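You operate a simulated robot arm through the tools that you are given. There is no shell and no other tool.

Carry out the task below with a simulated two-armed robot. There is one attempt and no reset: what you move stays moved.

## Task
Zero the check scale, load the 500 g weight and trim the display to 0.500 kg.
Fine: the weight goes back on the green mat. Set down upright: five hundred gram weight.
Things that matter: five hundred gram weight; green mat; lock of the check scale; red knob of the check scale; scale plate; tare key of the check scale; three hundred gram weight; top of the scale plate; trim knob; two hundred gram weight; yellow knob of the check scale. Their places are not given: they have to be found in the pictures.

The check looks at the end state, three seconds after you hand in, the way a careful person would. Anything else that was tipped, shoved, dropped, spilled or broken makes it a failure.

## Robot
Two 7-joint arms with fingered hands on one trunk that stands fixed in place. Base frame: the origin is at the foot of the trunk, x ahead of it, y to its left, z up; the work surface is at about z = 900. Lengths are in mm, angles in degrees, forces in N, time in s.
The left shoulder is at [42, 163, 1061], the right one opposite. Each reaches about 1215 mm from its shoulder. Payload 4 kg a hand.
Tool frame (each hand has its own): the origin (TCP) lies between the finger pads and is the grasp point; the fingertips stand 36 mm ahead of it; z points along the fingers, y is the line along which they close. The gripper opens to 124 mm; its body begins 42 mm behind the TCP. The gripper is a hand of 4 fingers: y runs from the thumb to the fingers, the wrist lies at [-15, -99, -189] in the tool frame, and closing takes about 1.5 s.
Orientation is that of the tool frame in the base frame, as [roll, pitch, yaw] about the fixed x, y, z axes, in that order (R = Rz(yaw) Ry(pitch) Rx(roll)). With the fingers straight down and the wrist toward the robot, the tool's x, y and z point along [0, 1, 0], [1, 0, 0] and [0, 0, -1] of the base frame.

## Interface
- The arms move only by the tool move_arm. It takes "left_deltas", "right_deltas" or both (then of equal length, played together; a hand with none holds still); each is a list of rows, each a list of 6 numbers: the turn, a rotation vector about the tool's x, y, z in degrees, then the shift along the tool's x, y, z in cm. In form: [[ax, ay, az, dx, dy, dz], ...]. A call has 1 to 20 rows; each row shifts and turns the commanded pose from where the row before left it, along the tool's axes as they then stand. "left_grip" and "right_grip" are, for a hand that has rows, the gripper command, from -1 (fully open) to 1 (shut), values between in proportion, set as the call begins (left out, the last holds). A row lasts 0.2 s, in which the tool goes at most 50 mm and 8.6 degrees; a call with a longer step from one row to the next is refused whole, and so is a gripper value outside its range. A pose out of reach is approached as far as the arm can. The call stops where the force on the tool passes 40 N (or 10 N more than at its start, if that is more) or the arm is blocked; 0.2 s more then pass. Each finger travels about 45 mm/s and halts on what it meets, pressing with about 23 N; the grip force reading is that of the motor and also rises with nothing between the fingers. The clock runs only during rows and for 0.2 s after the last one: add rows that do not move to give the fingers time. The reply holds the time, the measured pose of the TCP, the force on the tool along the base axes, the opening and the grip force, in the units named above and with some noise, with the torque about the TCP (base axes, N m) and any sound that the robot's microphone picked up.
- Cameras (640 x 400 px; columns grow to the right, rows downward): "scene" is now at [155.7, 2, 1317]; the picture's right is [0.04, -1.00, -0.01], its down [-0.30, -0.01, -0.95] and it looks along [0.95, 0.04, -0.30] (base axes); focal length 312 px, centre (320, 200). "left" rides on the left gripper at [-75, -86, -123] in its tool frame; the picture's right is [-0.70, -0.34, 0.63], its down [0.65, -0.68, 0.35] and it looks along [0.32, 0.65, 0.69] (tool axes); focal length 275 px, centre (320, 200). "right" rides on the right gripper at [75, -86, -123] in its tool frame; the picture's right is [-0.70, 0.34, -0.63], its down [-0.64, -0.68, 0.35] and it looks along [-0.32, 0.65, 0.69] (tool axes); focal length 275 px, centre (320, 200).
- snapshot(camera): a new picture of that camera. No time passes.
- raise_lower(by): moves the trunk up (or, below 0, down) by that many mm; the arms and the scene camera ride with it, the base frame stays. It gives what a move gives, with no picture.
- curl_fingers(index, middle, ring, thumb_bend, thumb_turn, hand): sets how far each is bent, from 0 (flat) to 100 (curled in); at 30 the hand is open as for a grip, at 70 the pads meet at the TCP. One left out holds its place. A second passes; each finger stops where it meets its share of the squeeze, and holds until it gets a number again. A gripper value or a shape takes the hand back. It gives what a move gives, with no picture; readings hold the bend of each and the force on the fingers (four entries, about 0 where the hand has none), thumb and palm. thumb_turn goes from beside the hand (0) to across from the fingers (100), as for a grip.
- grasp_type(shape, hand): the hand has 4 fingers and takes this shape, open, in about a second: jaw (thumb against the fingers, like two jaws); tri (thumb and two fingers); tip (a fingertip pinch); poke (one finger out to press); point (the index stretched); flat (the hand flat); cup (the hand cupped); fist (a fist). The gripper value then closes the fingers along that shape, each until it touches; the sizes above hold for jaw. It gives what a move gives, with no picture.
- aim_head(pan, tilt): turns the head with the scene camera to pan (to the left, within 86 degrees either way) and tilt (down, from -29 to 69), counted from straight ahead of the robot (the tilt from the chest, where the trunk bows). It gives what a move gives.
- measure_at(camera, pixels): for up to 12 pixels [column, row] of the newest picture of that camera ("zoom" is the newest enlarged one), the place [x, y, z] in the base frame of the surface seen there, good to about 2 mm. No time passes.
- close_up(camera, box): a new picture of the part [left, top, right, bottom] of that camera's present view, enlarged. No time passes.
- hand_in(): hands the job in; it is judged then, once.

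Open the grippers and draw the arms clear of the work before you hand the job in, unless the task says otherwise.

The tools are called after "Emit:" as name(argument=value, ...) on one line, values as JSON. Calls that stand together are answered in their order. move_arm: Moves the arms, as the interface text tells. Its arguments: {"type":"object","properties":{"left_deltas":{"type":"array"},"left_grip":{"type":"number"},"right_deltas":{"type":"array"},"right_grip":{"type":"number"}},"required":[]} The other tools are called the same way: raise_lower (by) moves the trunk up or down; grasp_type (shape, hand) gives the hand a shape; curl_fingers (index, middle, ring, thumb_bend, thumb_turn, hand) moves the fingers one by one; aim_head (pan, tilt) turns the head that bears the scene camera; snapshot (camera) takes a picture; measure_at (camera, pixels) gives the place of the surface under pixels of a picture; close_up (camera, box) takes an enlarged picture of a part of a camera's view; hand_in () hands the job in.

At the start:

```text
clock: 0.0
left_ee_pos: [765.5, 297.2, 1291.7]
left_ee_rot: [-180.0, 0.0, 90.0]
left_ft_force: [0.1, -0.1, -0.5]
left_wrist_torque: [0.03, 0.01, 0.0]
left_finger_gap: 123.5
left_gripper_force: 0.1
left_shape: jaw
left_bend: [30.0, 30.0, 30.0, 30.0, 98.0]
left_finger forces: [0.0, 0.0, 0.1, 0.0, 0.0, 0.0]
right_ee_pos: [781.2, -293.4, 1298.9]
right_ee_rot: [-180.0, 0.1, 90.1]
right_ft_force: [0.2, 0.2, 0.1]
right_wrist_torque: [0.03, 0.0, 0.04]
right_finger_gap: 124.1
right_gripper_force: 0.1
right_shape: jaw
right_bend: [30.0, 30.0, 30.0, 30.0, 98.0]
right_finger forces: [0.0, 0.0, 0.0, 0.0, 0.1, 0.0]
trunk travel left (down, up): [-225.0, 253.0]
head pan, tilt (commanded): [2.1, 8.4]
```

scene: 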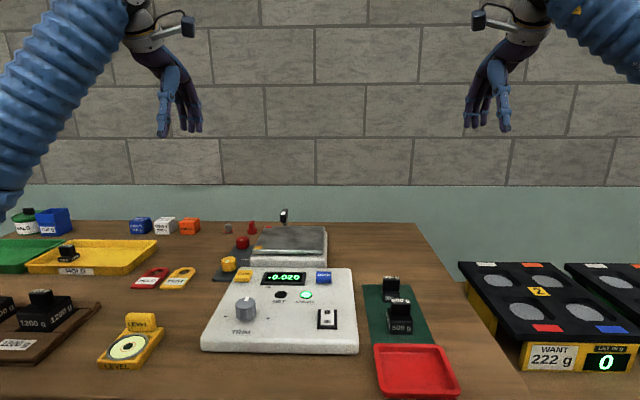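
right: 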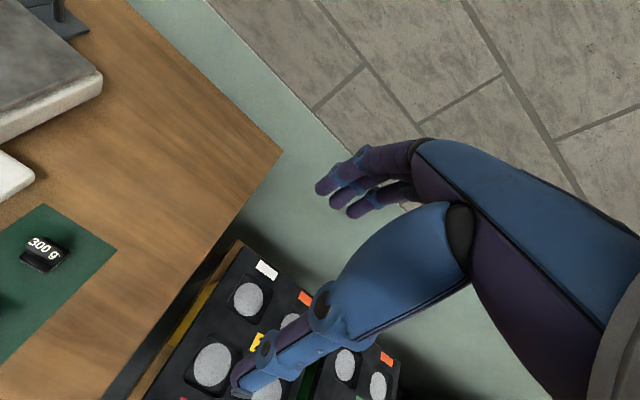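
left: 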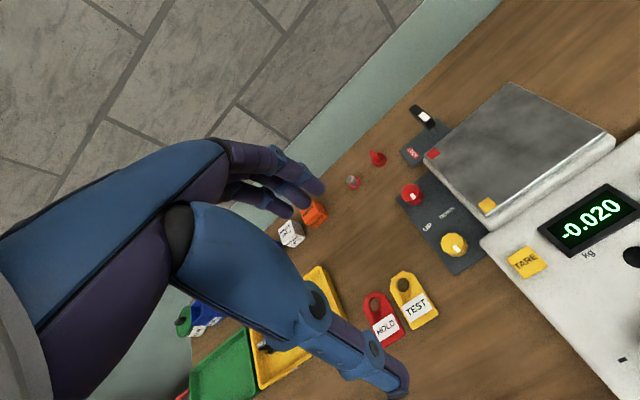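

The scene shows the scale at about (285,310) with display -0.020, tare key at (243,276), trim knob at (245,305), weights on the green mat at (398,310). I take closer pictures first.

Emit:
close_up(camera="scene", box=[190, 200, 370, 360])

Emit:
close_up(camera="scene", box=[350, 260, 470, 400])

Emit:
close_up(camera="left", box=[340, 60, 640, 400])

```text
2.50 times, centred on (280, 280) of scene
```

zoom: 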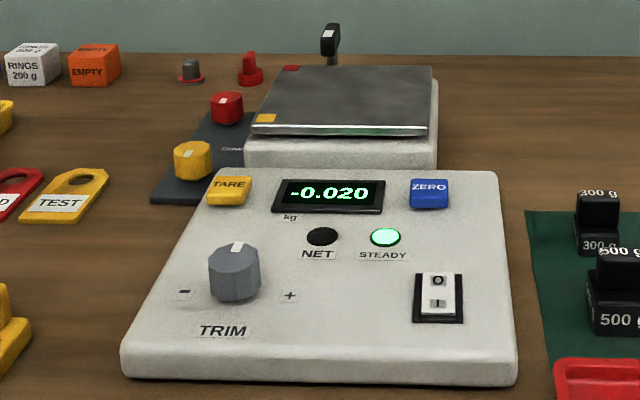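

```text
2.86 times, centred on (410, 330) of scene
```

zoom: 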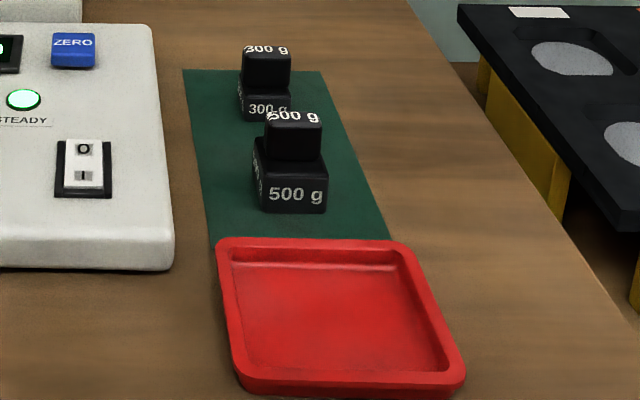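

```text
1.18 times, centred on (490, 230) of left
```

zoom: 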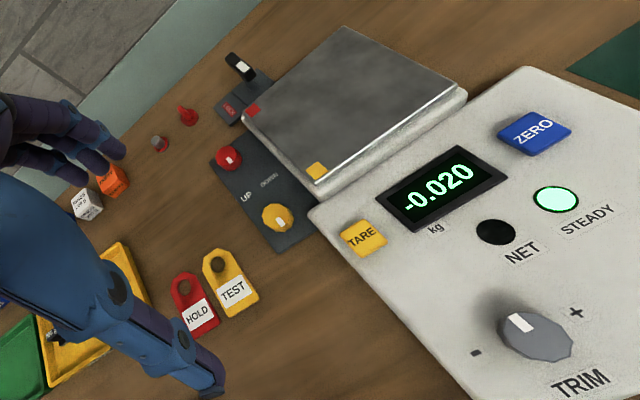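

The console has TARE (yellow), ZERO (blue), TRIM knob and a rocker switch; behind it the plate with red and yellow knobs and a black lock lever at (283,215). I look closer at the left panel with knobs, the level, and the plate.

Emit:
close_up(camera="scene", box=[205, 200, 345, 290])

Emit:
close_up(camera="left", box=[380, 80, 540, 280])

Emit:
close_up(camera="scene", box=[0, 200, 200, 380])

Emit:
close_up(camera="left", box=[480, 180, 640, 400])

```text
4.44 times, centred on (275, 245) of scene
```

zoom: 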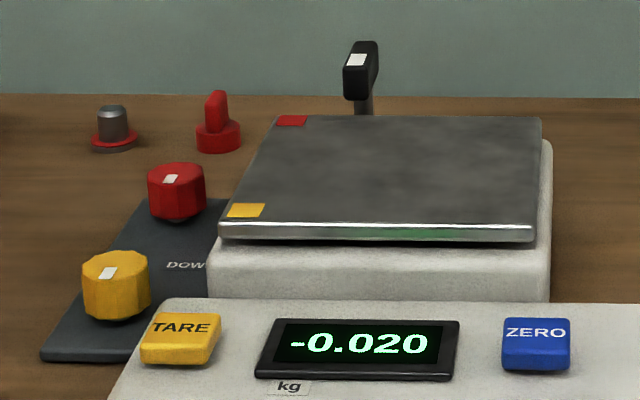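

```text
2.00 times, centred on (460, 180) of left
```

zoom: 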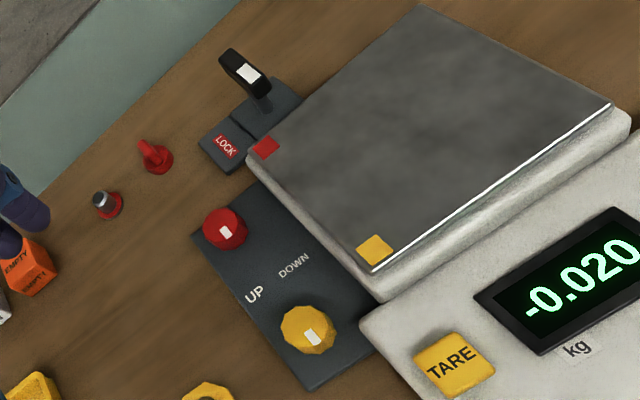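

```text
2.22 times, centred on (100, 290) of scene
```

zoom: 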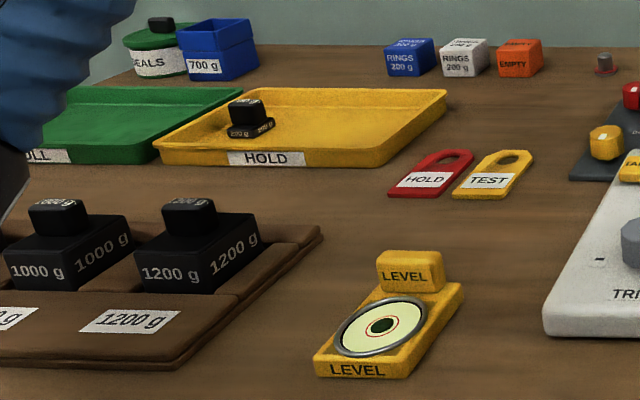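

```text
1.82 times, centred on (560, 290) of left
```

zoom: 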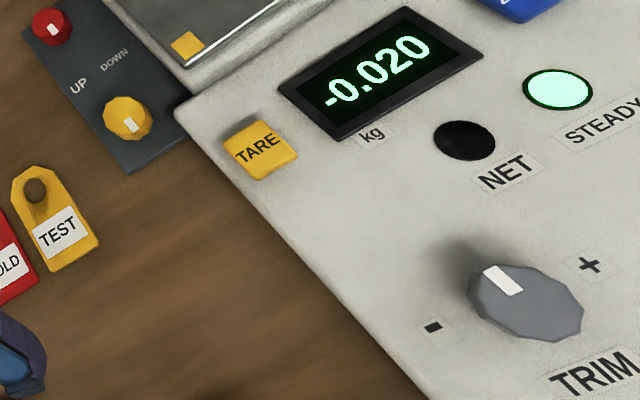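

I now tilt the head down to get a better view of the console, plate and weights for measuring.

Emit:
aim_head(pan=0, tilt=32)

Emit:
snapshot(camera="scene")

```text
clock: 0.9
left_ee_pos: [764.1, 298.3, 1292.7]
left_ee_rot: [180.0, 0.1, 90.0]
left_ft_force: [-1.1, -0.6, -0.2]
left_wrist_torque: [0.02, -0.01, -0.01]
left_finger_gap: 123.4
left_gripper_force: 0.0
left_shape: jaw
left_bend: [30.0, 30.0, 30.0, 30.0, 98.0]
left_finger forces: [0.0, 0.0, 0.0, 0.1, 0.0, 0.0]
right_ee_pos: [781.3, -294.2, 1298.4]
right_ee_rot: [-179.9, -0.1, 90.0]
right_ft_force: [1.1, 0.0, 1.1]
right_wrist_torque: [-0.03, -0.01, 0.01]
right_finger_gap: 123.7
right_gripper_force: 0.0
right_shape: jaw
right_bend: [30.0, 30.0, 30.0, 30.0, 98.0]
right_finger forces: [0.0, 0.1, 0.0, 0.0, 0.0, 0.1]
trunk travel left (down, up): [-225.0, 253.0]
head pan, tilt (commanded): [0.0, 32.0]
```

```text
taken
```

scene: 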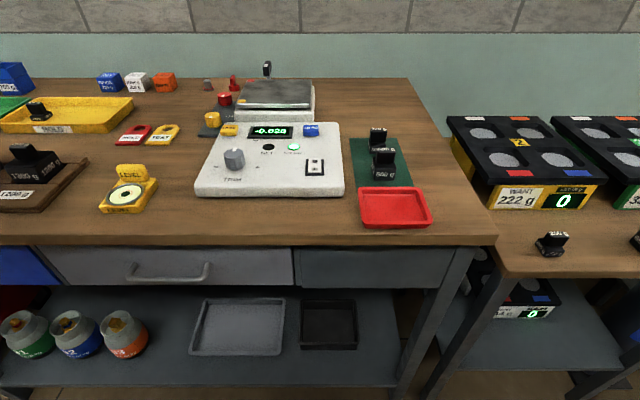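

The wider view shows the console centred at (270,160). I take close-ups to measure the key parts precisely.

Emit:
close_up(camera="scene", box=[190, 55, 350, 205])

Emit:
measure_at(camera="scene", pixels=[[311, 129], [229, 129], [234, 152], [234, 164], [268, 61], [245, 100], [308, 100], [313, 86], [254, 85], [276, 95], [225, 97], [212, 116]])

Emit:
measure_at(camera="scene", pixels=[[384, 148], [384, 153], [384, 160], [384, 175], [378, 128], [378, 134], [378, 146], [351, 140], [395, 140], [411, 185], [361, 185], [395, 205]])

```text
2.67 times, centred on (270, 130) of scene
```

zoom: 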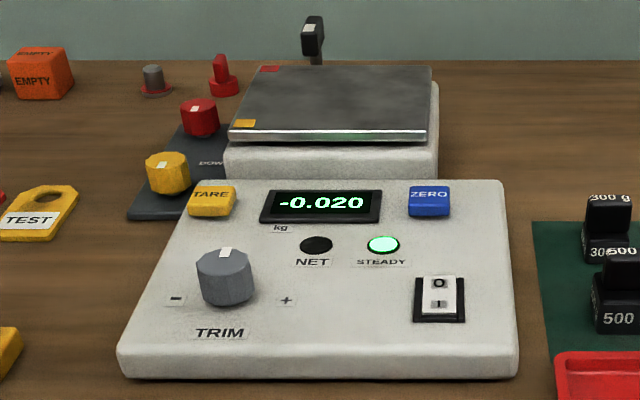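

```text
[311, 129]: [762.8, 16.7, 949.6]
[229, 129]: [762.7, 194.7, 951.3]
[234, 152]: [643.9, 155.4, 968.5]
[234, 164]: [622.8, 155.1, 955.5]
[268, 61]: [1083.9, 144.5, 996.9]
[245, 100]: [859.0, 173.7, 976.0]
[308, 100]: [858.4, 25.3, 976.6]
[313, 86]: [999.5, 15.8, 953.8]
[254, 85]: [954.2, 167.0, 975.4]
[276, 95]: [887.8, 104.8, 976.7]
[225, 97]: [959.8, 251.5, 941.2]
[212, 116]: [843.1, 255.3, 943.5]
```

```text
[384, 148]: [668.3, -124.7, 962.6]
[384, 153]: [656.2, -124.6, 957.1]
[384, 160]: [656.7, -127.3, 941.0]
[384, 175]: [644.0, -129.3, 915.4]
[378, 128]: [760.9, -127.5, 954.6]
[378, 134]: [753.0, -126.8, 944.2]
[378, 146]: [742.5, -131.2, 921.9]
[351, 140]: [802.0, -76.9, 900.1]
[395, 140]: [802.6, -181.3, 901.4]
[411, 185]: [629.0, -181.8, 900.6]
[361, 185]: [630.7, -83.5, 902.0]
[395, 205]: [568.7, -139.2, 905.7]
```

I zoom in on the weights and the plate to get their sizes and orientation.

Emit:
close_up(camera="scene", box=[340, 115, 440, 235])

Emit:
measure_at(camera="zoom", pixels=[[250, 60], [250, 200], [320, 150], [320, 250], [250, 130], [280, 190]])

Emit:
close_up(camera="scene", box=[225, 55, 325, 130])

```text
3.33 times, centred on (390, 175) of scene
```

zoom: 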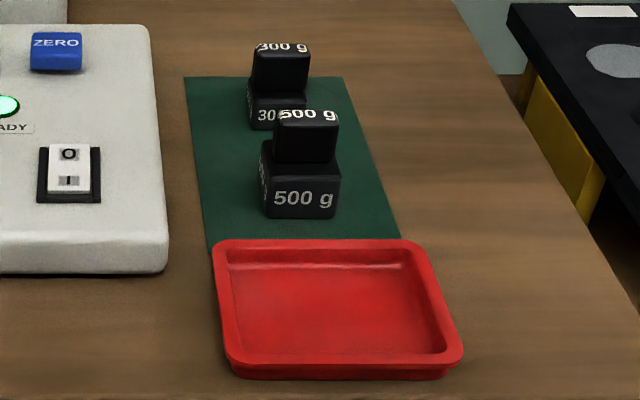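

```text
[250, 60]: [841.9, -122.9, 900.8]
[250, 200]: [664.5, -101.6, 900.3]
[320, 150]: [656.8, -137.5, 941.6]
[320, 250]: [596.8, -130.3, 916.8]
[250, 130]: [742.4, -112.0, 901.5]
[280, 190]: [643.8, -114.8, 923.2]
```

```text
5.33 times, centred on (275, 92) of scene
```

zoom: 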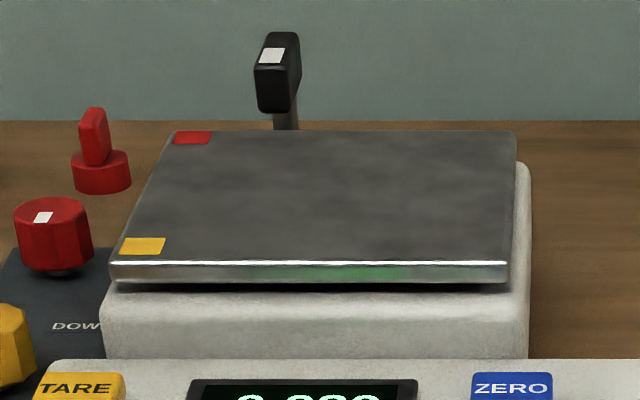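

I measure the plate corners (zoom ~(140,250), (500,250), (505,140), (190,137)) to check level, and lock lever.

Emit:
measure_at(camera="zoom", pixels=[[125, 255], [495, 255], [505, 140], [180, 137], [320, 195], [320, 250], [320, 137], [275, 55], [285, 115], [52, 205], [100, 120], [520, 200]])

Emit:
close_up(camera="right", box=[0, 0, 160, 300])

```text
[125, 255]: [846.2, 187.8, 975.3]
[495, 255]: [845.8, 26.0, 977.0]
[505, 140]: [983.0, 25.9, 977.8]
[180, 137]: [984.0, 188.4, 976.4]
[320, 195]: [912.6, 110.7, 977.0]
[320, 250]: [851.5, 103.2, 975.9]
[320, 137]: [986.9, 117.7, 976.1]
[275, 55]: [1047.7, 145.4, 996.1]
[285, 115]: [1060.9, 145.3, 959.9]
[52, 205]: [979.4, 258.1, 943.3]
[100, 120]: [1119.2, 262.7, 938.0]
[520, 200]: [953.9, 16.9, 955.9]
```

```text
1.33 times, centred on (80, 150) of right
```

zoom: 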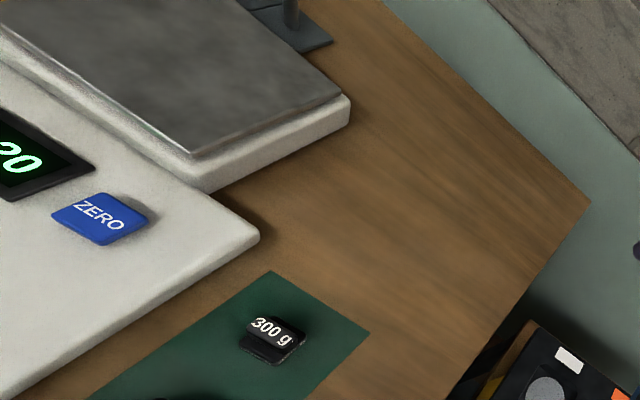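

The plate spans x 843–988, y 22–192, z ≈ 976, about level. I shape the right hand to poke and look at where its fingertip is.

Emit:
grasp_type(hand="right", shape="poke")

Emit:
snapshot(camera="right")

Emit:
aim_head(pan=-10, tilt=10)

Emit:
snapshot(camera="scene")

```text
clock: 1.8
left_ee_pos: [765.0, 298.3, 1293.2]
left_ee_rot: [180.0, 0.0, 90.1]
left_ft_force: [0.0, 0.4, -0.1]
left_wrist_torque: [-0.02, -0.04, 0.0]
left_finger_gap: 123.4
left_gripper_force: 0.0
left_shape: jaw
left_bend: [30.0, 30.0, 30.0, 30.0, 98.0]
left_finger forces: [0.0, 0.0, 0.0, 0.0, 0.0, 0.1]
right_ee_pos: [781.0, -293.0, 1299.7]
right_ee_rot: [-179.9, 0.0, 90.0]
right_ft_force: [0.4, 0.0, -0.7]
right_wrist_torque: [0.02, 0.01, 0.0]
right_finger_gap: 0.1
right_gripper_force: 0.0
right_shape: poke
right_bend: [70.0, 70.0, 99.0, 0.0, 100.0]
right_finger forces: [0.0, 0.0, 0.0, 0.0, 0.0, 0.0]
trunk travel left (down, up): [-225.0, 253.0]
head pan, tilt (commanded): [0.0, 32.0]
```

```text
taken
```

right: 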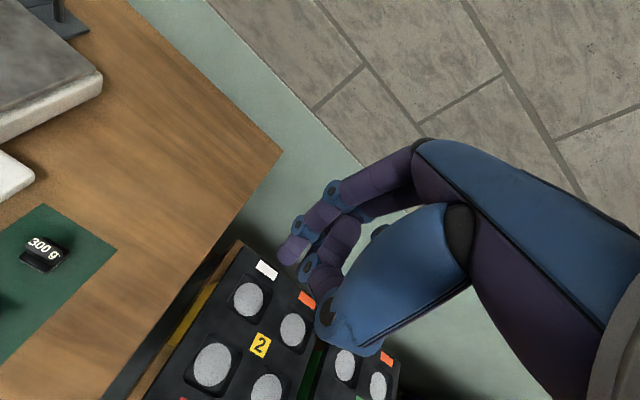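

```text
clock: 2.6
left_ee_pos: [764.1, 297.4, 1293.2]
left_ee_rot: [-180.0, 0.0, 90.0]
left_ft_force: [0.0, -0.4, -0.3]
left_wrist_torque: [-0.04, 0.01, 0.01]
left_finger_gap: 123.9
left_gripper_force: 0.1
left_shape: jaw
left_bend: [30.0, 30.0, 30.0, 30.0, 98.0]
left_finger forces: [0.0, 0.1, 0.0, 0.1, 0.1, 0.1]
right_ee_pos: [782.7, -294.1, 1299.4]
right_ee_rot: [-179.9, -0.1, 90.0]
right_ft_force: [0.4, -0.3, -0.6]
right_wrist_torque: [0.02, 0.02, -0.01]
right_finger_gap: 0.0
right_gripper_force: 0.0
right_shape: poke
right_bend: [70.0, 70.0, 99.0, 0.0, 100.0]
right_finger forces: [0.0, 0.0, 0.0, 0.0, 0.0, 0.0]
trunk travel left (down, up): [-225.0, 253.0]
head pan, tilt (commanded): [-10.0, 10.0]
```

```text
taken
```

scene: 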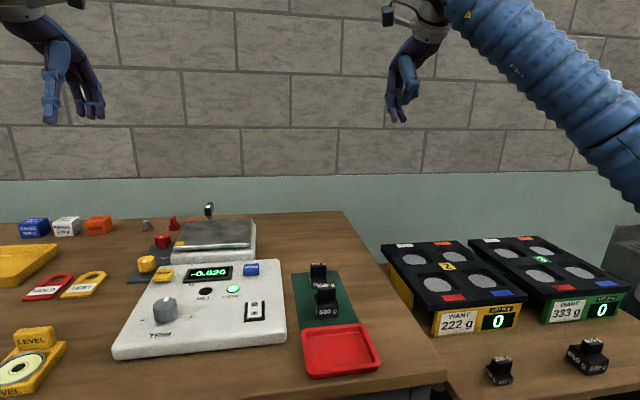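

The right hand changed to poke, with index/middle at 70. I zoom in on the right hand in the scene view and the hand camera to find its lowest fingertip.

Emit:
close_up(camera="scene", box=[360, 20, 460, 140])

Emit:
measure_at(camera="zoom", pixels=[[265, 325], [255, 340], [285, 320], [270, 290], [300, 260], [230, 290], [330, 225], [250, 310]])

Emit:
close_up(camera="right", box=[240, 130, 440, 370])

Emit:
measure_at(camera="right", pixels=[[285, 255], [290, 248], [325, 280], [318, 290], [308, 268], [340, 235], [330, 310]])

```text
3.33 times, centred on (410, 80) of scene
```

zoom: 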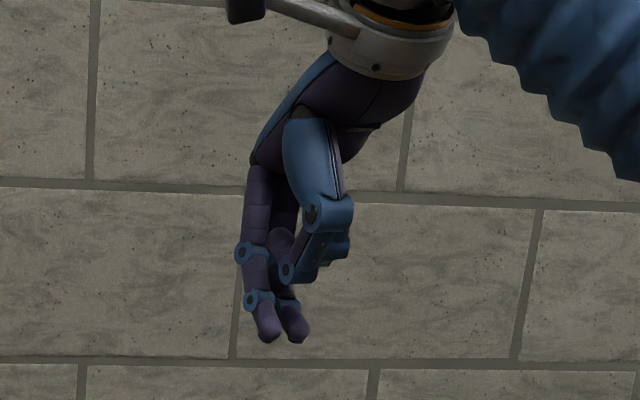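

```text
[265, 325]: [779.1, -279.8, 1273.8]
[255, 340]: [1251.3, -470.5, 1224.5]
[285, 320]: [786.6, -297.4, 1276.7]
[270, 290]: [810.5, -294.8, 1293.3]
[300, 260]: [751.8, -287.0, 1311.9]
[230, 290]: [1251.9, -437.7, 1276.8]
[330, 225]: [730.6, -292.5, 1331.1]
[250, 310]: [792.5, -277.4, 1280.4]
```

```text
1.67 times, centred on (340, 250) of right
```

zoom: 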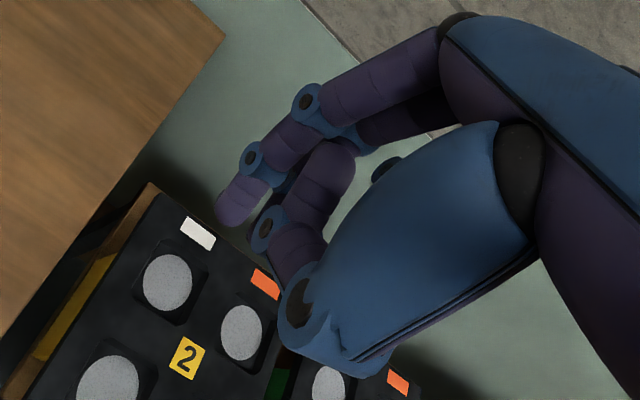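

```text
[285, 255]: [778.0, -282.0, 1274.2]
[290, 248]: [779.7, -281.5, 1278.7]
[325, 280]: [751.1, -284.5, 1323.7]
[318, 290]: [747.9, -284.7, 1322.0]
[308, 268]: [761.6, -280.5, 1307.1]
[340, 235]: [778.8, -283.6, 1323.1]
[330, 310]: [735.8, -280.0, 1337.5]
```

Two fingertips hang at about (778,-281,1270) and (785,-297,1275). I curl middle and ring away so that just the index presses.

Emit:
curl_fingers(hand="right", index=70, middle=100, ring=100)

Emit:
close_up(camera="scene", box=[360, 20, 460, 140])

Emit:
close_up(camera="right", box=[240, 130, 440, 370])

```text
clock: 3.6
left_ee_pos: [764.2, 298.4, 1294.0]
left_ee_rot: [179.9, 0.0, 90.1]
left_ft_force: [0.4, 0.1, -0.5]
left_wrist_torque: [0.01, -0.01, -0.01]
left_finger_gap: 123.7
left_gripper_force: 0.1
left_shape: jaw
left_bend: [30.0, 30.0, 30.0, 30.0, 98.0]
left_finger forces: [0.0, 0.1, 0.0, 0.1, 0.0, 0.0]
right_ee_pos: [781.7, -294.1, 1299.6]
right_ee_rot: [-180.0, 0.0, 90.0]
right_ft_force: [-1.4, 0.8, 0.4]
right_wrist_torque: [0.01, 0.01, 0.0]
right_finger_gap: 37.0
right_gripper_force: 0.1
right_shape: fingers
right_bend: [70.0, 100.0, 100.0, 0.0, 100.0]
right_finger forces: [0.0, 0.0, 0.0, 0.0, 0.1, 0.0]
trunk travel left (down, up): [-225.0, 253.0]
head pan, tilt (commanded): [-10.0, 10.0]
```

```text
3.33 times, centred on (410, 80) of scene
```

zoom: 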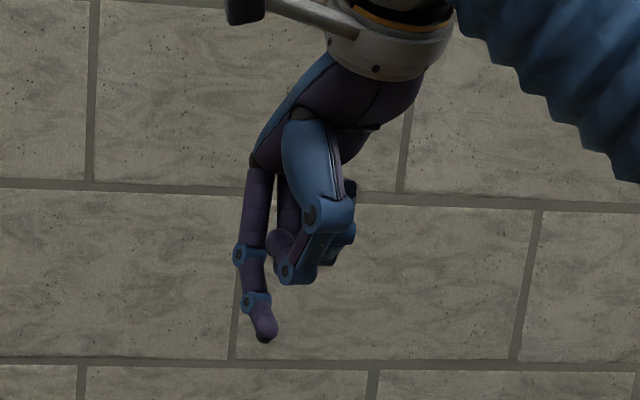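

```text
1.67 times, centred on (340, 250) of right
```

zoom: 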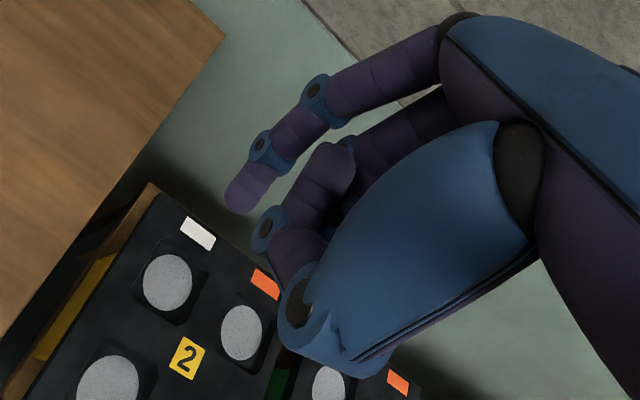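

Now only the index hangs down; I measure its tip (zoom (240,195)) and also get precise positions of the ZERO key from the scene.

Emit:
measure_at(camera="zoom", pixels=[[232, 208], [240, 195], [250, 185], [245, 208], [230, 195]])

Emit:
close_up(camera="scene", box=[220, 240, 300, 300])

```text
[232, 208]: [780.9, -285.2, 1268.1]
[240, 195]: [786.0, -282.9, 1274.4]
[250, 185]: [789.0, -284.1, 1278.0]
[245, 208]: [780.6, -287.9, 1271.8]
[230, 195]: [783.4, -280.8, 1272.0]
```

```text
6.67 times, centred on (260, 270) of scene
```

zoom: 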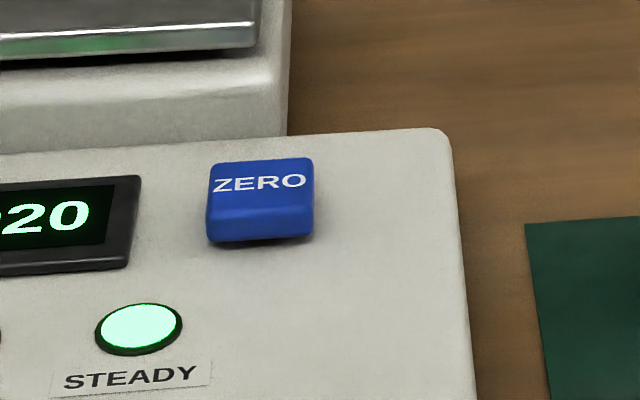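

The index tip is about 9 mm toward +y, 1–2 mm ahead in x and 33 mm below the TCP. I measure the ZERO key's corners in this zoom.

Emit:
measure_at(camera="zoom", pixels=[[220, 170], [305, 165], [215, 205], [305, 203], [262, 185], [262, 230], [330, 190], [262, 255]])

```text
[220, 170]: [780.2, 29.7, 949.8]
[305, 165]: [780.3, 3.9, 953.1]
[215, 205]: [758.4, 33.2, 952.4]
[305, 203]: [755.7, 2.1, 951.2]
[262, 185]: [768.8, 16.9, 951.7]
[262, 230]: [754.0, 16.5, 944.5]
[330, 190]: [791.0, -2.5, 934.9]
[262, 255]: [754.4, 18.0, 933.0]
```

ZERO key's top is centred at (768,17,951). I move the right hand over it with the index tip ~50 mm above.

Emit:
move_arm(right_deltas=[[0, 0, 0, 4.31, -0.21, 0], [0, 0, 0, 4.31, -0.21, 0], [0, 0, 0, 4.31, -0.21, 0], [0, 0, 0, 4.31, -0.21, 0], [0, 0, 0, 4.31, -0.21, 0], [0, 0, 0, 4.31, -0.21, 0], [0, 0, 0, 4.31, -0.21, 0], [0, 0, 0, 0, 0, 4.45], [0, 0, 0, 0, 0, 4.45], [0, 0, 0, 0, 0, 4.45], [0, 0, 0, 0, 0, 4.45], [0, 0, 0, 0, 0, 4.45], [0, 0, 0, 0, 0, 4.45]])

Emit:
snapshot(camera="right")

Emit:
snapshot(camera="scene")

```text
clock: 6.4
left_ee_pos: [766.2, 297.9, 1294.1]
left_ee_rot: [-179.9, 0.0, 89.9]
left_ft_force: [0.0, 0.8, 0.1]
left_wrist_torque: [0.0, 0.01, 0.03]
left_finger_gap: 123.8
left_gripper_force: 0.2
left_shape: jaw
left_bend: [30.0, 30.0, 30.0, 30.0, 98.0]
left_finger forces: [0.0, 0.1, 0.0, 0.1, 0.0, 0.1]
right_ee_pos: [768.0, 8.0, 1030.7]
right_ee_rot: [-179.9, -0.1, 90.0]
right_ft_force: [-0.2, -0.3, -0.2]
right_wrist_torque: [0.0, 0.03, 0.01]
right_finger_gap: 37.4
right_gripper_force: 0.1
right_shape: fingers
right_bend: [70.0, 100.0, 100.0, 0.0, 100.0]
right_finger forces: [0.0, 0.0, 0.0, 0.1, 0.0, 0.1]
trunk travel left (down, up): [-225.0, 253.0]
head pan, tilt (commanded): [-10.0, 10.0]
```

```text
taken
```

right: 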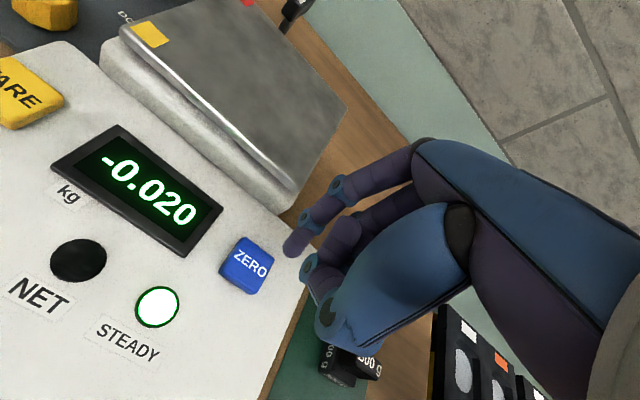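

```text
taken
```

scene: 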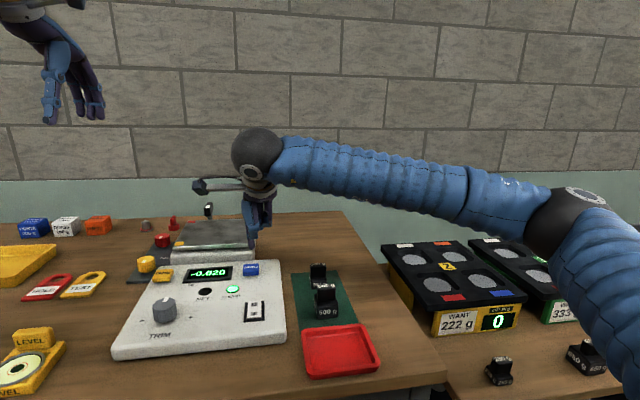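

The index tip shows at (290,248) and ZERO key at (247,265) in the right camera; I measure both to verify alignment.

Emit:
measure_at(camera="right", pixels=[[288, 252], [292, 246], [289, 245], [247, 264], [250, 245], [232, 278], [265, 262]])

Emit:
close_up(camera="scene", box=[200, 180, 300, 300])

```text
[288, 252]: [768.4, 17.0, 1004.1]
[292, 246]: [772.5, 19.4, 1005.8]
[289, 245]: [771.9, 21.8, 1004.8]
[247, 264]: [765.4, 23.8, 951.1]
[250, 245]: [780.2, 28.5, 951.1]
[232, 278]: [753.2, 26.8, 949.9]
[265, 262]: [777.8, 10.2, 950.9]
```

```text
3.33 times, centred on (250, 240) of scene
```

zoom: 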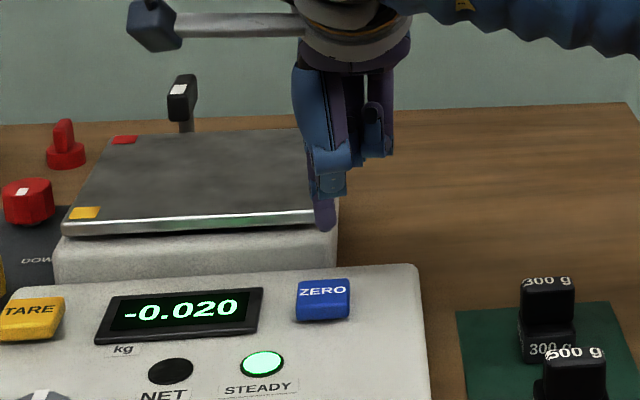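

Tip is at about (770,18,1000), right over the key. I lower 44 mm and then nudge down in small steps watching the force.

Emit:
move_arm(right_deltas=[[0, 0, 0, 0, 0, 2.2], [0, 0, 0, 0, 0, 2.0], [0, 0, 0, 0, 0, 0.2], [0, 0, 0, 0, 0, 0.2]])

Emit:
close_up(camera="right", box=[0, 100, 400, 350])

```text
clock: 7.4
left_ee_pos: [765.5, 297.1, 1292.5]
left_ee_rot: [-180.0, 0.0, 89.9]
left_ft_force: [0.0, -0.6, 0.3]
left_wrist_torque: [0.01, 0.01, 0.03]
left_finger_gap: 123.4
left_gripper_force: 0.1
left_shape: jaw
left_bend: [30.0, 30.0, 30.0, 30.0, 98.0]
left_finger forces: [0.1, 0.0, 0.1, 0.1, 0.1, 0.0]
right_ee_pos: [768.3, 8.0, 986.9]
right_ee_rot: [179.9, 0.0, 90.0]
right_ft_force: [1.4, -0.8, 1.0]
right_wrist_torque: [0.0, -0.05, -0.02]
right_finger_gap: 36.9
right_gripper_force: 0.7
right_shape: fingers
right_bend: [70.0, 100.0, 100.0, 0.0, 100.0]
right_finger forces: [1.6, 0.0, 0.0, 0.1, 0.1, 0.0]
trunk travel left (down, up): [-225.0, 253.0]
head pan, tilt (commanded): [-10.0, 10.0]
heard: click
```

```text
1.60 times, centred on (200, 225) of right
```

zoom: 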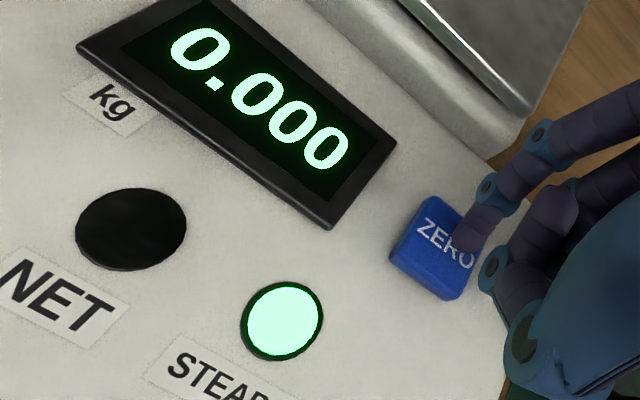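

A click was heard and the display now reads 0.000 with NET dark. I lift the right hand straight off the key.

Emit:
move_arm(right_deltas=[[0, 0, 0, 0, 0, -1.5], [0, 0, 0, 0, 0, -4.5], [0, 0, 0, 0, 0, -4.8], [0, 0, 0, 0, 0, -4.8]])

Emit:
snapshot(camera="right")

```text
clock: 8.4
left_ee_pos: [763.9, 297.4, 1294.5]
left_ee_rot: [180.0, -0.1, 89.9]
left_ft_force: [0.2, -0.5, -0.7]
left_wrist_torque: [-0.02, -0.02, -0.02]
left_finger_gap: 123.5
left_gripper_force: 0.0
left_shape: jaw
left_bend: [30.0, 30.0, 30.0, 30.0, 98.0]
left_finger forces: [0.0, 0.0, 0.1, 0.1, 0.1, 0.1]
right_ee_pos: [765.9, 9.5, 1143.5]
right_ee_rot: [179.9, 0.1, 90.0]
right_ft_force: [0.4, 0.7, 0.1]
right_wrist_torque: [-0.01, -0.01, 0.01]
right_finger_gap: 37.0
right_gripper_force: 0.0
right_shape: fingers
right_bend: [70.0, 100.0, 100.0, 0.0, 100.0]
right_finger forces: [0.1, 0.0, 0.1, 0.0, 0.0, 0.0]
trunk travel left (down, up): [-225.0, 253.0]
head pan, tilt (commanded): [-10.0, 10.0]
```

```text
taken
```

right: 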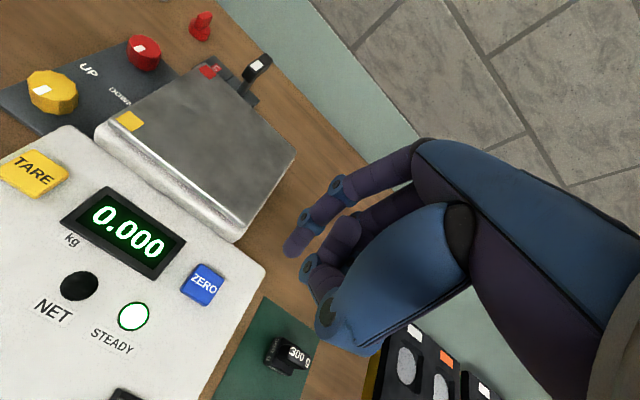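

Display holds 0.000. I set the right hand to jaw and move above the 500 g weight at about (670,-125) for a close look.

Emit:
grasp_type(hand="right", shape="jaw")

Emit:
move_arm(right_deltas=[[0, 0, 0, -3.4, -2.35, 0], [0, 0, 0, -3.4, -2.35, 0], [0, 0, 0, -3.4, -2.35, 0], [0, 0, 0, -3.25, -2.35, 0], [0, 0, 0, 0, 0, 3], [0, 0, 0, 0, 0, 0]], right_grip=-1)

Emit:
snapshot(camera="right")

```text
clock: 9.3
left_ee_pos: [765.2, 297.5, 1293.4]
left_ee_rot: [179.9, 0.0, 90.1]
left_ft_force: [0.3, 0.0, 0.5]
left_wrist_torque: [-0.01, -0.02, 0.0]
left_finger_gap: 123.6
left_gripper_force: 0.2
left_shape: jaw
left_bend: [30.0, 30.0, 30.0, 30.0, 98.0]
left_finger forces: [0.1, 0.0, 0.1, 0.1, 0.0, 0.0]
right_ee_pos: [768.0, 10.0, 1143.1]
right_ee_rot: [180.0, 0.0, 89.8]
right_ft_force: [1.0, 0.7, -0.7]
right_wrist_torque: [-0.01, -0.03, 0.01]
right_finger_gap: 123.7
right_gripper_force: 0.0
right_shape: jaw
right_bend: [30.0, 30.0, 30.0, 30.0, 98.0]
right_finger forces: [0.0, 0.0, 0.0, 0.1, 0.1, 0.0]
trunk travel left (down, up): [-225.0, 253.0]
head pan, tilt (commanded): [-10.0, 10.0]
```

```text
clock: 10.7
left_ee_pos: [762.9, 296.8, 1294.4]
left_ee_rot: [-179.8, -0.1, 89.9]
left_ft_force: [-0.1, 1.2, 0.3]
left_wrist_torque: [0.0, -0.02, 0.01]
left_finger_gap: 123.8
left_gripper_force: 0.2
left_shape: jaw
left_bend: [30.0, 30.0, 30.0, 30.0, 98.0]
left_finger forces: [0.0, 0.0, 0.0, 0.0, 0.0, 0.0]
right_ee_pos: [670.9, -127.3, 1113.2]
right_ee_rot: [-179.9, 0.0, 89.9]
right_ft_force: [-0.3, 0.4, 0.1]
right_wrist_torque: [0.0, 0.03, -0.01]
right_finger_gap: 123.9
right_gripper_force: 0.0
right_shape: jaw
right_bend: [30.0, 30.0, 30.0, 30.0, 98.0]
right_finger forces: [0.1, 0.0, 0.0, 0.0, 0.0, 0.0]
trunk travel left (down, up): [-225.0, 253.0]
head pan, tilt (commanded): [-10.0, 10.0]
```

```text
taken
```

right: 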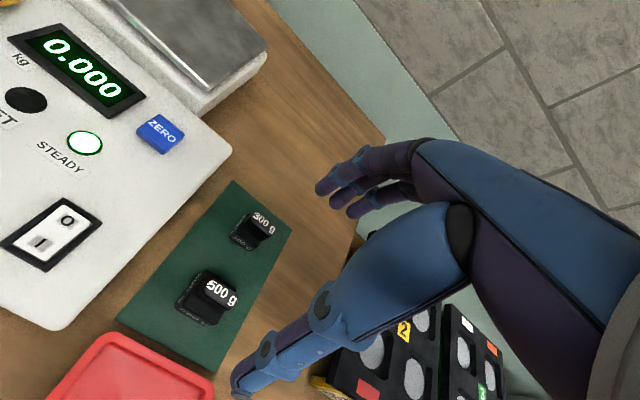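

The 500 g weight appears at (208,295) and the 300 g at (252,230). I zoom and measure edges.

Emit:
close_up(camera="right", box=[150, 190, 310, 350])

Emit:
measure_at(camera="right", pixels=[[209, 285], [236, 293], [230, 304], [203, 293], [220, 291], [180, 301], [207, 322], [202, 305], [244, 228], [272, 222], [255, 222], [235, 238]])

```text
2.50 times, centred on (230, 270) of right
```

zoom: 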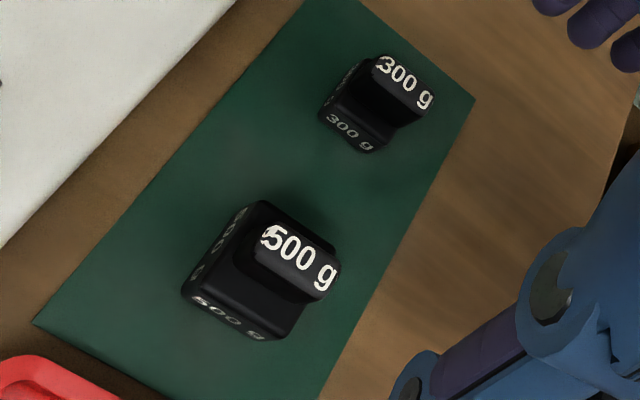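

```text
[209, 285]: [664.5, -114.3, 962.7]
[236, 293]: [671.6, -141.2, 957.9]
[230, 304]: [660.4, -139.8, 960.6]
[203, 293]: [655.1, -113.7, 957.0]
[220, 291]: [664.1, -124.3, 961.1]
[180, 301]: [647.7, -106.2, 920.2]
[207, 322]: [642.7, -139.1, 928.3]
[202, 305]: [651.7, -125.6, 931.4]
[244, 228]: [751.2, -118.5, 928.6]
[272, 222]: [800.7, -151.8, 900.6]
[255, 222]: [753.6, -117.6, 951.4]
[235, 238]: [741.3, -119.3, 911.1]
```

The 500 g handle is a bar (~x 655–673, y −112…−143, top z 962) on a block. I measure the block's corners in the zoomed picture.

Emit:
close_up(camera="right", box=[180, 260, 260, 340])

Emit:
measure_at(camera="zoom", pixels=[[185, 150], [90, 270], [210, 330], [270, 370], [330, 340], [150, 200], [150, 280], [200, 180], [40, 290], [240, 400], [340, 300]])

```text
5.00 times, centred on (220, 300) of right
```

zoom: 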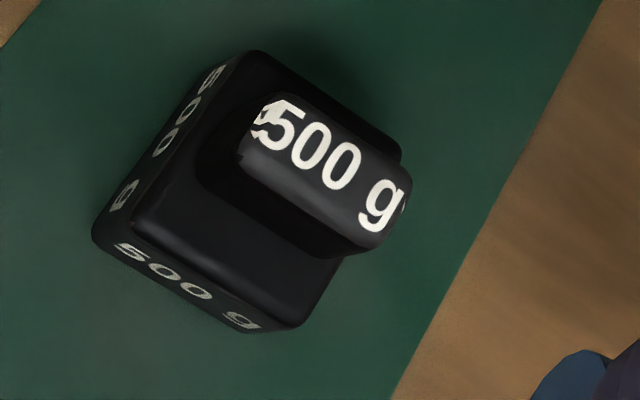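

```text
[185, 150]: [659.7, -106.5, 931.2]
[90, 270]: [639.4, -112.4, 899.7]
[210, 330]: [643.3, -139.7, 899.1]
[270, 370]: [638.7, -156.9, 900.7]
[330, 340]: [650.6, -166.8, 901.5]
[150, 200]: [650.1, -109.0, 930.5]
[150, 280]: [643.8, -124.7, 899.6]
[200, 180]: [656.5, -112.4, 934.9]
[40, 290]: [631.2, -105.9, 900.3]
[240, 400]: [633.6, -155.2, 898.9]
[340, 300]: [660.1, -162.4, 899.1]
```

I measure the visible block corners (250,60), (135,225), (295,320), (395,160) and handle corners.

Emit:
measure_at(camera="zoom", pixels=[[252, 62], [140, 222], [292, 310], [390, 150], [110, 225], [240, 325], [305, 110], [262, 125], [400, 185], [370, 235], [245, 160], [350, 245]])

```text
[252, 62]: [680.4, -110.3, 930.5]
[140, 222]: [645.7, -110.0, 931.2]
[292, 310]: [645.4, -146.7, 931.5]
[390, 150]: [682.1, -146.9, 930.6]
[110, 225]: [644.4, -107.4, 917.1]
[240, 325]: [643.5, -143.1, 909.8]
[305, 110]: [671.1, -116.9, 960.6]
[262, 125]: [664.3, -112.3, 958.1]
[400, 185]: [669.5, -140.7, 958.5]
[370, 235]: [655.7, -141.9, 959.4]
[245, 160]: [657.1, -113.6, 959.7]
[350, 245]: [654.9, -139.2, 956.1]
```

Block: x 643–684, y −107…−149; handle bar x 654–673, y −112…−143, z 932–961. I'll pinch the bar along x; first pre-close to ~60 mm gap and lower to z≈1000 over (664,−124).

Emit:
move_arm(right_deltas=[[0, 0, 0, 0.4, -0.7, 2.0], [0, 0, 0, 0, 0, 3.1], [0, 0, 0, 0, 0, 3.1], [0, 0, 0, 0, 0, 3.1], [0, 0, 0, 0, 0, 0], [0, 0, 0, 0, 0, 0]], right_grip=0.0)

Emit:
snapshot(camera="right")

Emit:
aim_head(pan=-10, tilt=28)

Emit:
close_up(camera="scene", box=[240, 80, 400, 220])

```text
clock: 12.1
left_ee_pos: [766.2, 297.7, 1293.3]
left_ee_rot: [179.9, 0.1, 90.0]
left_ft_force: [-0.6, -0.3, -0.8]
left_wrist_torque: [0.0, 0.03, 0.03]
left_finger_gap: 123.7
left_gripper_force: 0.0
left_shape: jaw
left_bend: [30.0, 30.0, 30.0, 30.0, 98.0]
left_finger forces: [0.0, 0.0, 0.1, 0.1, 0.0, 0.0]
right_ee_pos: [665.5, -118.7, 998.2]
right_ee_rot: [-179.9, -0.1, 90.0]
right_ft_force: [-0.1, 0.1, 0.2]
right_wrist_torque: [-0.05, 0.04, 0.01]
right_finger_gap: 62.4
right_gripper_force: 0.0
right_shape: jaw
right_bend: [42.0, 46.0, 44.0, 56.0, 100.0]
right_finger forces: [0.0, 0.0, 0.0, 0.0, 0.0, 0.0]
trunk travel left (down, up): [-225.0, 253.0]
head pan, tilt (commanded): [-10.0, 10.0]
```

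```text
taken
```

right: 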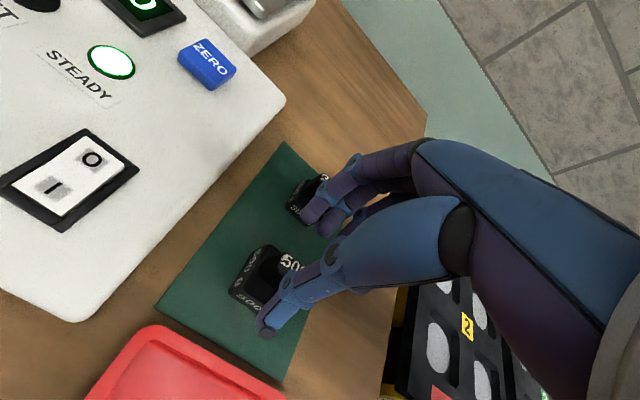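

```text
clock: 12.9
left_ee_pos: [764.2, 297.5, 1293.7]
left_ee_rot: [-180.0, 0.0, 90.0]
left_ft_force: [-0.4, -0.1, 0.1]
left_wrist_torque: [0.03, -0.01, 0.0]
left_finger_gap: 123.7
left_gripper_force: 0.1
left_shape: jaw
left_bend: [30.0, 30.0, 30.0, 30.0, 98.0]
left_finger forces: [0.0, 0.1, 0.1, 0.0, 0.0, 0.0]
right_ee_pos: [664.1, -119.0, 997.4]
right_ee_rot: [-179.9, 0.0, 90.0]
right_ft_force: [-0.7, 0.4, -0.1]
right_wrist_torque: [-0.02, 0.04, 0.01]
right_finger_gap: 62.3
right_gripper_force: 0.1
right_shape: jaw
right_bend: [42.0, 46.0, 44.0, 56.0, 100.0]
right_finger forces: [0.1, 0.1, 0.1, 0.0, 0.0, 0.0]
trunk travel left (down, up): [-225.0, 253.0]
head pan, tilt (commanded): [-10.0, 28.0]
```

```text
2.86 times, centred on (320, 150) of scene
```

zoom: 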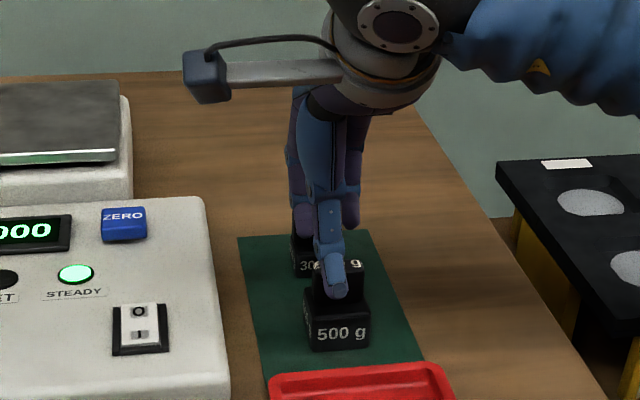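

Gap is 62; thumb tip at (265,330), fingers near (315,215) in the right view. I measure the fingertips relative to the weight.

Emit:
close_up(camera="right", box=[200, 130, 400, 360])

Emit:
measure_at(camera="right", pixels=[[265, 332], [265, 322], [272, 312], [310, 218], [315, 212], [328, 230], [320, 205], [303, 297], [290, 262], [285, 185], [300, 215], [325, 222]])

```text
1.74 times, centred on (300, 245) of right
```

zoom: 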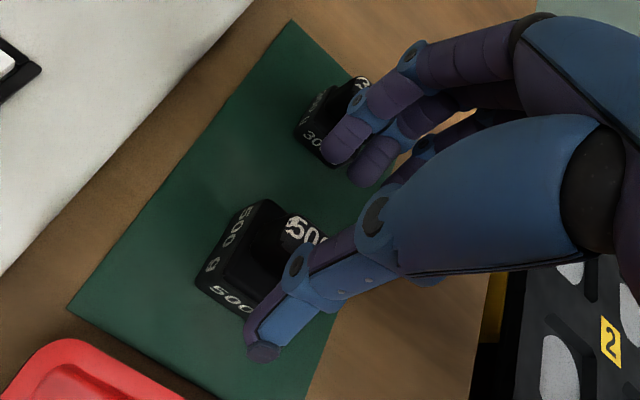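

```text
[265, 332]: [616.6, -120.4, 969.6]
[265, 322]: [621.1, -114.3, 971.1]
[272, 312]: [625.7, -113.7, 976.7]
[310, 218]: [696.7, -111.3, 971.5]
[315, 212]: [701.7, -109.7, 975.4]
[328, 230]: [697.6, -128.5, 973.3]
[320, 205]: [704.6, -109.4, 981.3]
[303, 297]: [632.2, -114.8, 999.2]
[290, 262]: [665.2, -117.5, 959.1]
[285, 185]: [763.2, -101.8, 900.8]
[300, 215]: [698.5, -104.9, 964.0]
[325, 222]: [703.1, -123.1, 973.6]
```

The three fingers span wider than the 31 mm bar, so a thumb + two finger grip suits better. I lift 60 mm and switch to tri.

Emit:
move_arm(right_deltas=[[0, 0, 0, 0, 0, -3.0], [0, 0, 0, 0, 0, -3.0], [0, 0, 0, -0.8, 0, 0]])

Emit:
grasp_type(hand="right", shape="tri")

Emit:
move_arm(right_deltas=[[0, 0, 0, 0, 0, 0], [0, 0, 0, 0, 0, 0], [0, 0, 0, 0, 0, 0], [0, 0, 0, 0, 0, 0]], right_grip=0.1)

Emit:
close_up(camera="right", box=[160, 130, 440, 400])

```text
clock: 13.7
left_ee_pos: [764.5, 296.7, 1292.3]
left_ee_rot: [179.9, 0.0, 90.0]
left_ft_force: [-0.8, -0.1, 0.2]
left_wrist_torque: [0.03, -0.01, 0.0]
left_finger_gap: 123.8
left_gripper_force: 0.0
left_shape: jaw
left_bend: [30.0, 30.0, 30.0, 30.0, 98.0]
left_finger forces: [0.0, 0.0, 0.2, 0.0, 0.0, 0.0]
right_ee_pos: [666.7, -129.0, 1060.7]
right_ee_rot: [180.0, 0.0, 90.0]
right_ft_force: [0.4, -0.1, 1.1]
right_wrist_torque: [0.01, 0.02, 0.0]
right_finger_gap: 62.5
right_gripper_force: 0.1
right_shape: jaw
right_bend: [42.0, 46.0, 44.0, 56.0, 100.0]
right_finger forces: [0.1, 0.0, 0.0, 0.1, 0.1, 0.0]
trunk travel left (down, up): [-225.0, 253.0]
head pan, tilt (commanded): [-10.0, 28.0]
```

```text
clock: 14.6
left_ee_pos: [764.1, 298.3, 1293.0]
left_ee_rot: [-180.0, 0.0, 90.0]
left_ft_force: [0.2, 0.1, 0.4]
left_wrist_torque: [-0.02, -0.02, -0.02]
left_finger_gap: 123.6
left_gripper_force: 0.0
left_shape: jaw
left_bend: [30.0, 30.0, 30.0, 30.0, 98.0]
left_finger forces: [0.0, 0.1, 0.1, 0.0, 0.1, 0.1]
right_ee_pos: [665.6, -128.4, 1061.6]
right_ee_rot: [-179.8, 0.0, 90.0]
right_ft_force: [0.9, -0.9, 0.0]
right_wrist_torque: [0.01, 0.0, 0.07]
right_finger_gap: 123.5
right_gripper_force: 0.1
right_shape: tri
right_bend: [30.0, 30.0, 99.0, 30.0, 98.0]
right_finger forces: [0.1, 0.0, 0.0, 0.0, 0.0, 0.0]
trunk travel left (down, up): [-225.0, 253.0]
head pan, tilt (commanded): [-10.0, 28.0]
```

```text
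clock: 15.6
left_ee_pos: [765.3, 297.1, 1292.4]
left_ee_rot: [180.0, -0.1, 89.9]
left_ft_force: [0.4, -0.8, -0.1]
left_wrist_torque: [-0.02, -0.01, 0.0]
left_finger_gap: 123.9
left_gripper_force: 0.1
left_shape: jaw
left_bend: [30.0, 30.0, 30.0, 30.0, 98.0]
left_finger forces: [0.0, 0.0, 0.0, 0.1, 0.0, 0.0]
right_ee_pos: [665.8, -128.7, 1060.4]
right_ee_rot: [-179.9, 0.1, 90.0]
right_ft_force: [0.0, -0.6, 0.9]
right_wrist_torque: [-0.02, -0.02, 0.0]
right_finger_gap: 55.9
right_gripper_force: 0.2
right_shape: tri
right_bend: [44.0, 48.0, 99.0, 57.0, 100.0]
right_finger forces: [0.0, 0.1, 0.2, 0.0, 0.0, 0.0]
trunk travel left (down, up): [-225.0, 253.0]
head pan, tilt (commanded): [-10.0, 28.0]
```

```text
1.48 times, centred on (300, 265) of right
```

zoom: 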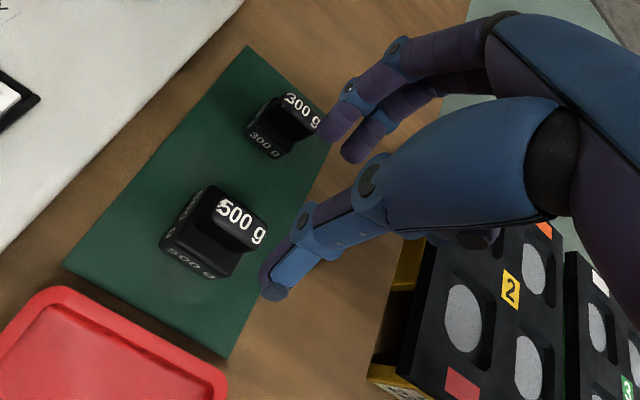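

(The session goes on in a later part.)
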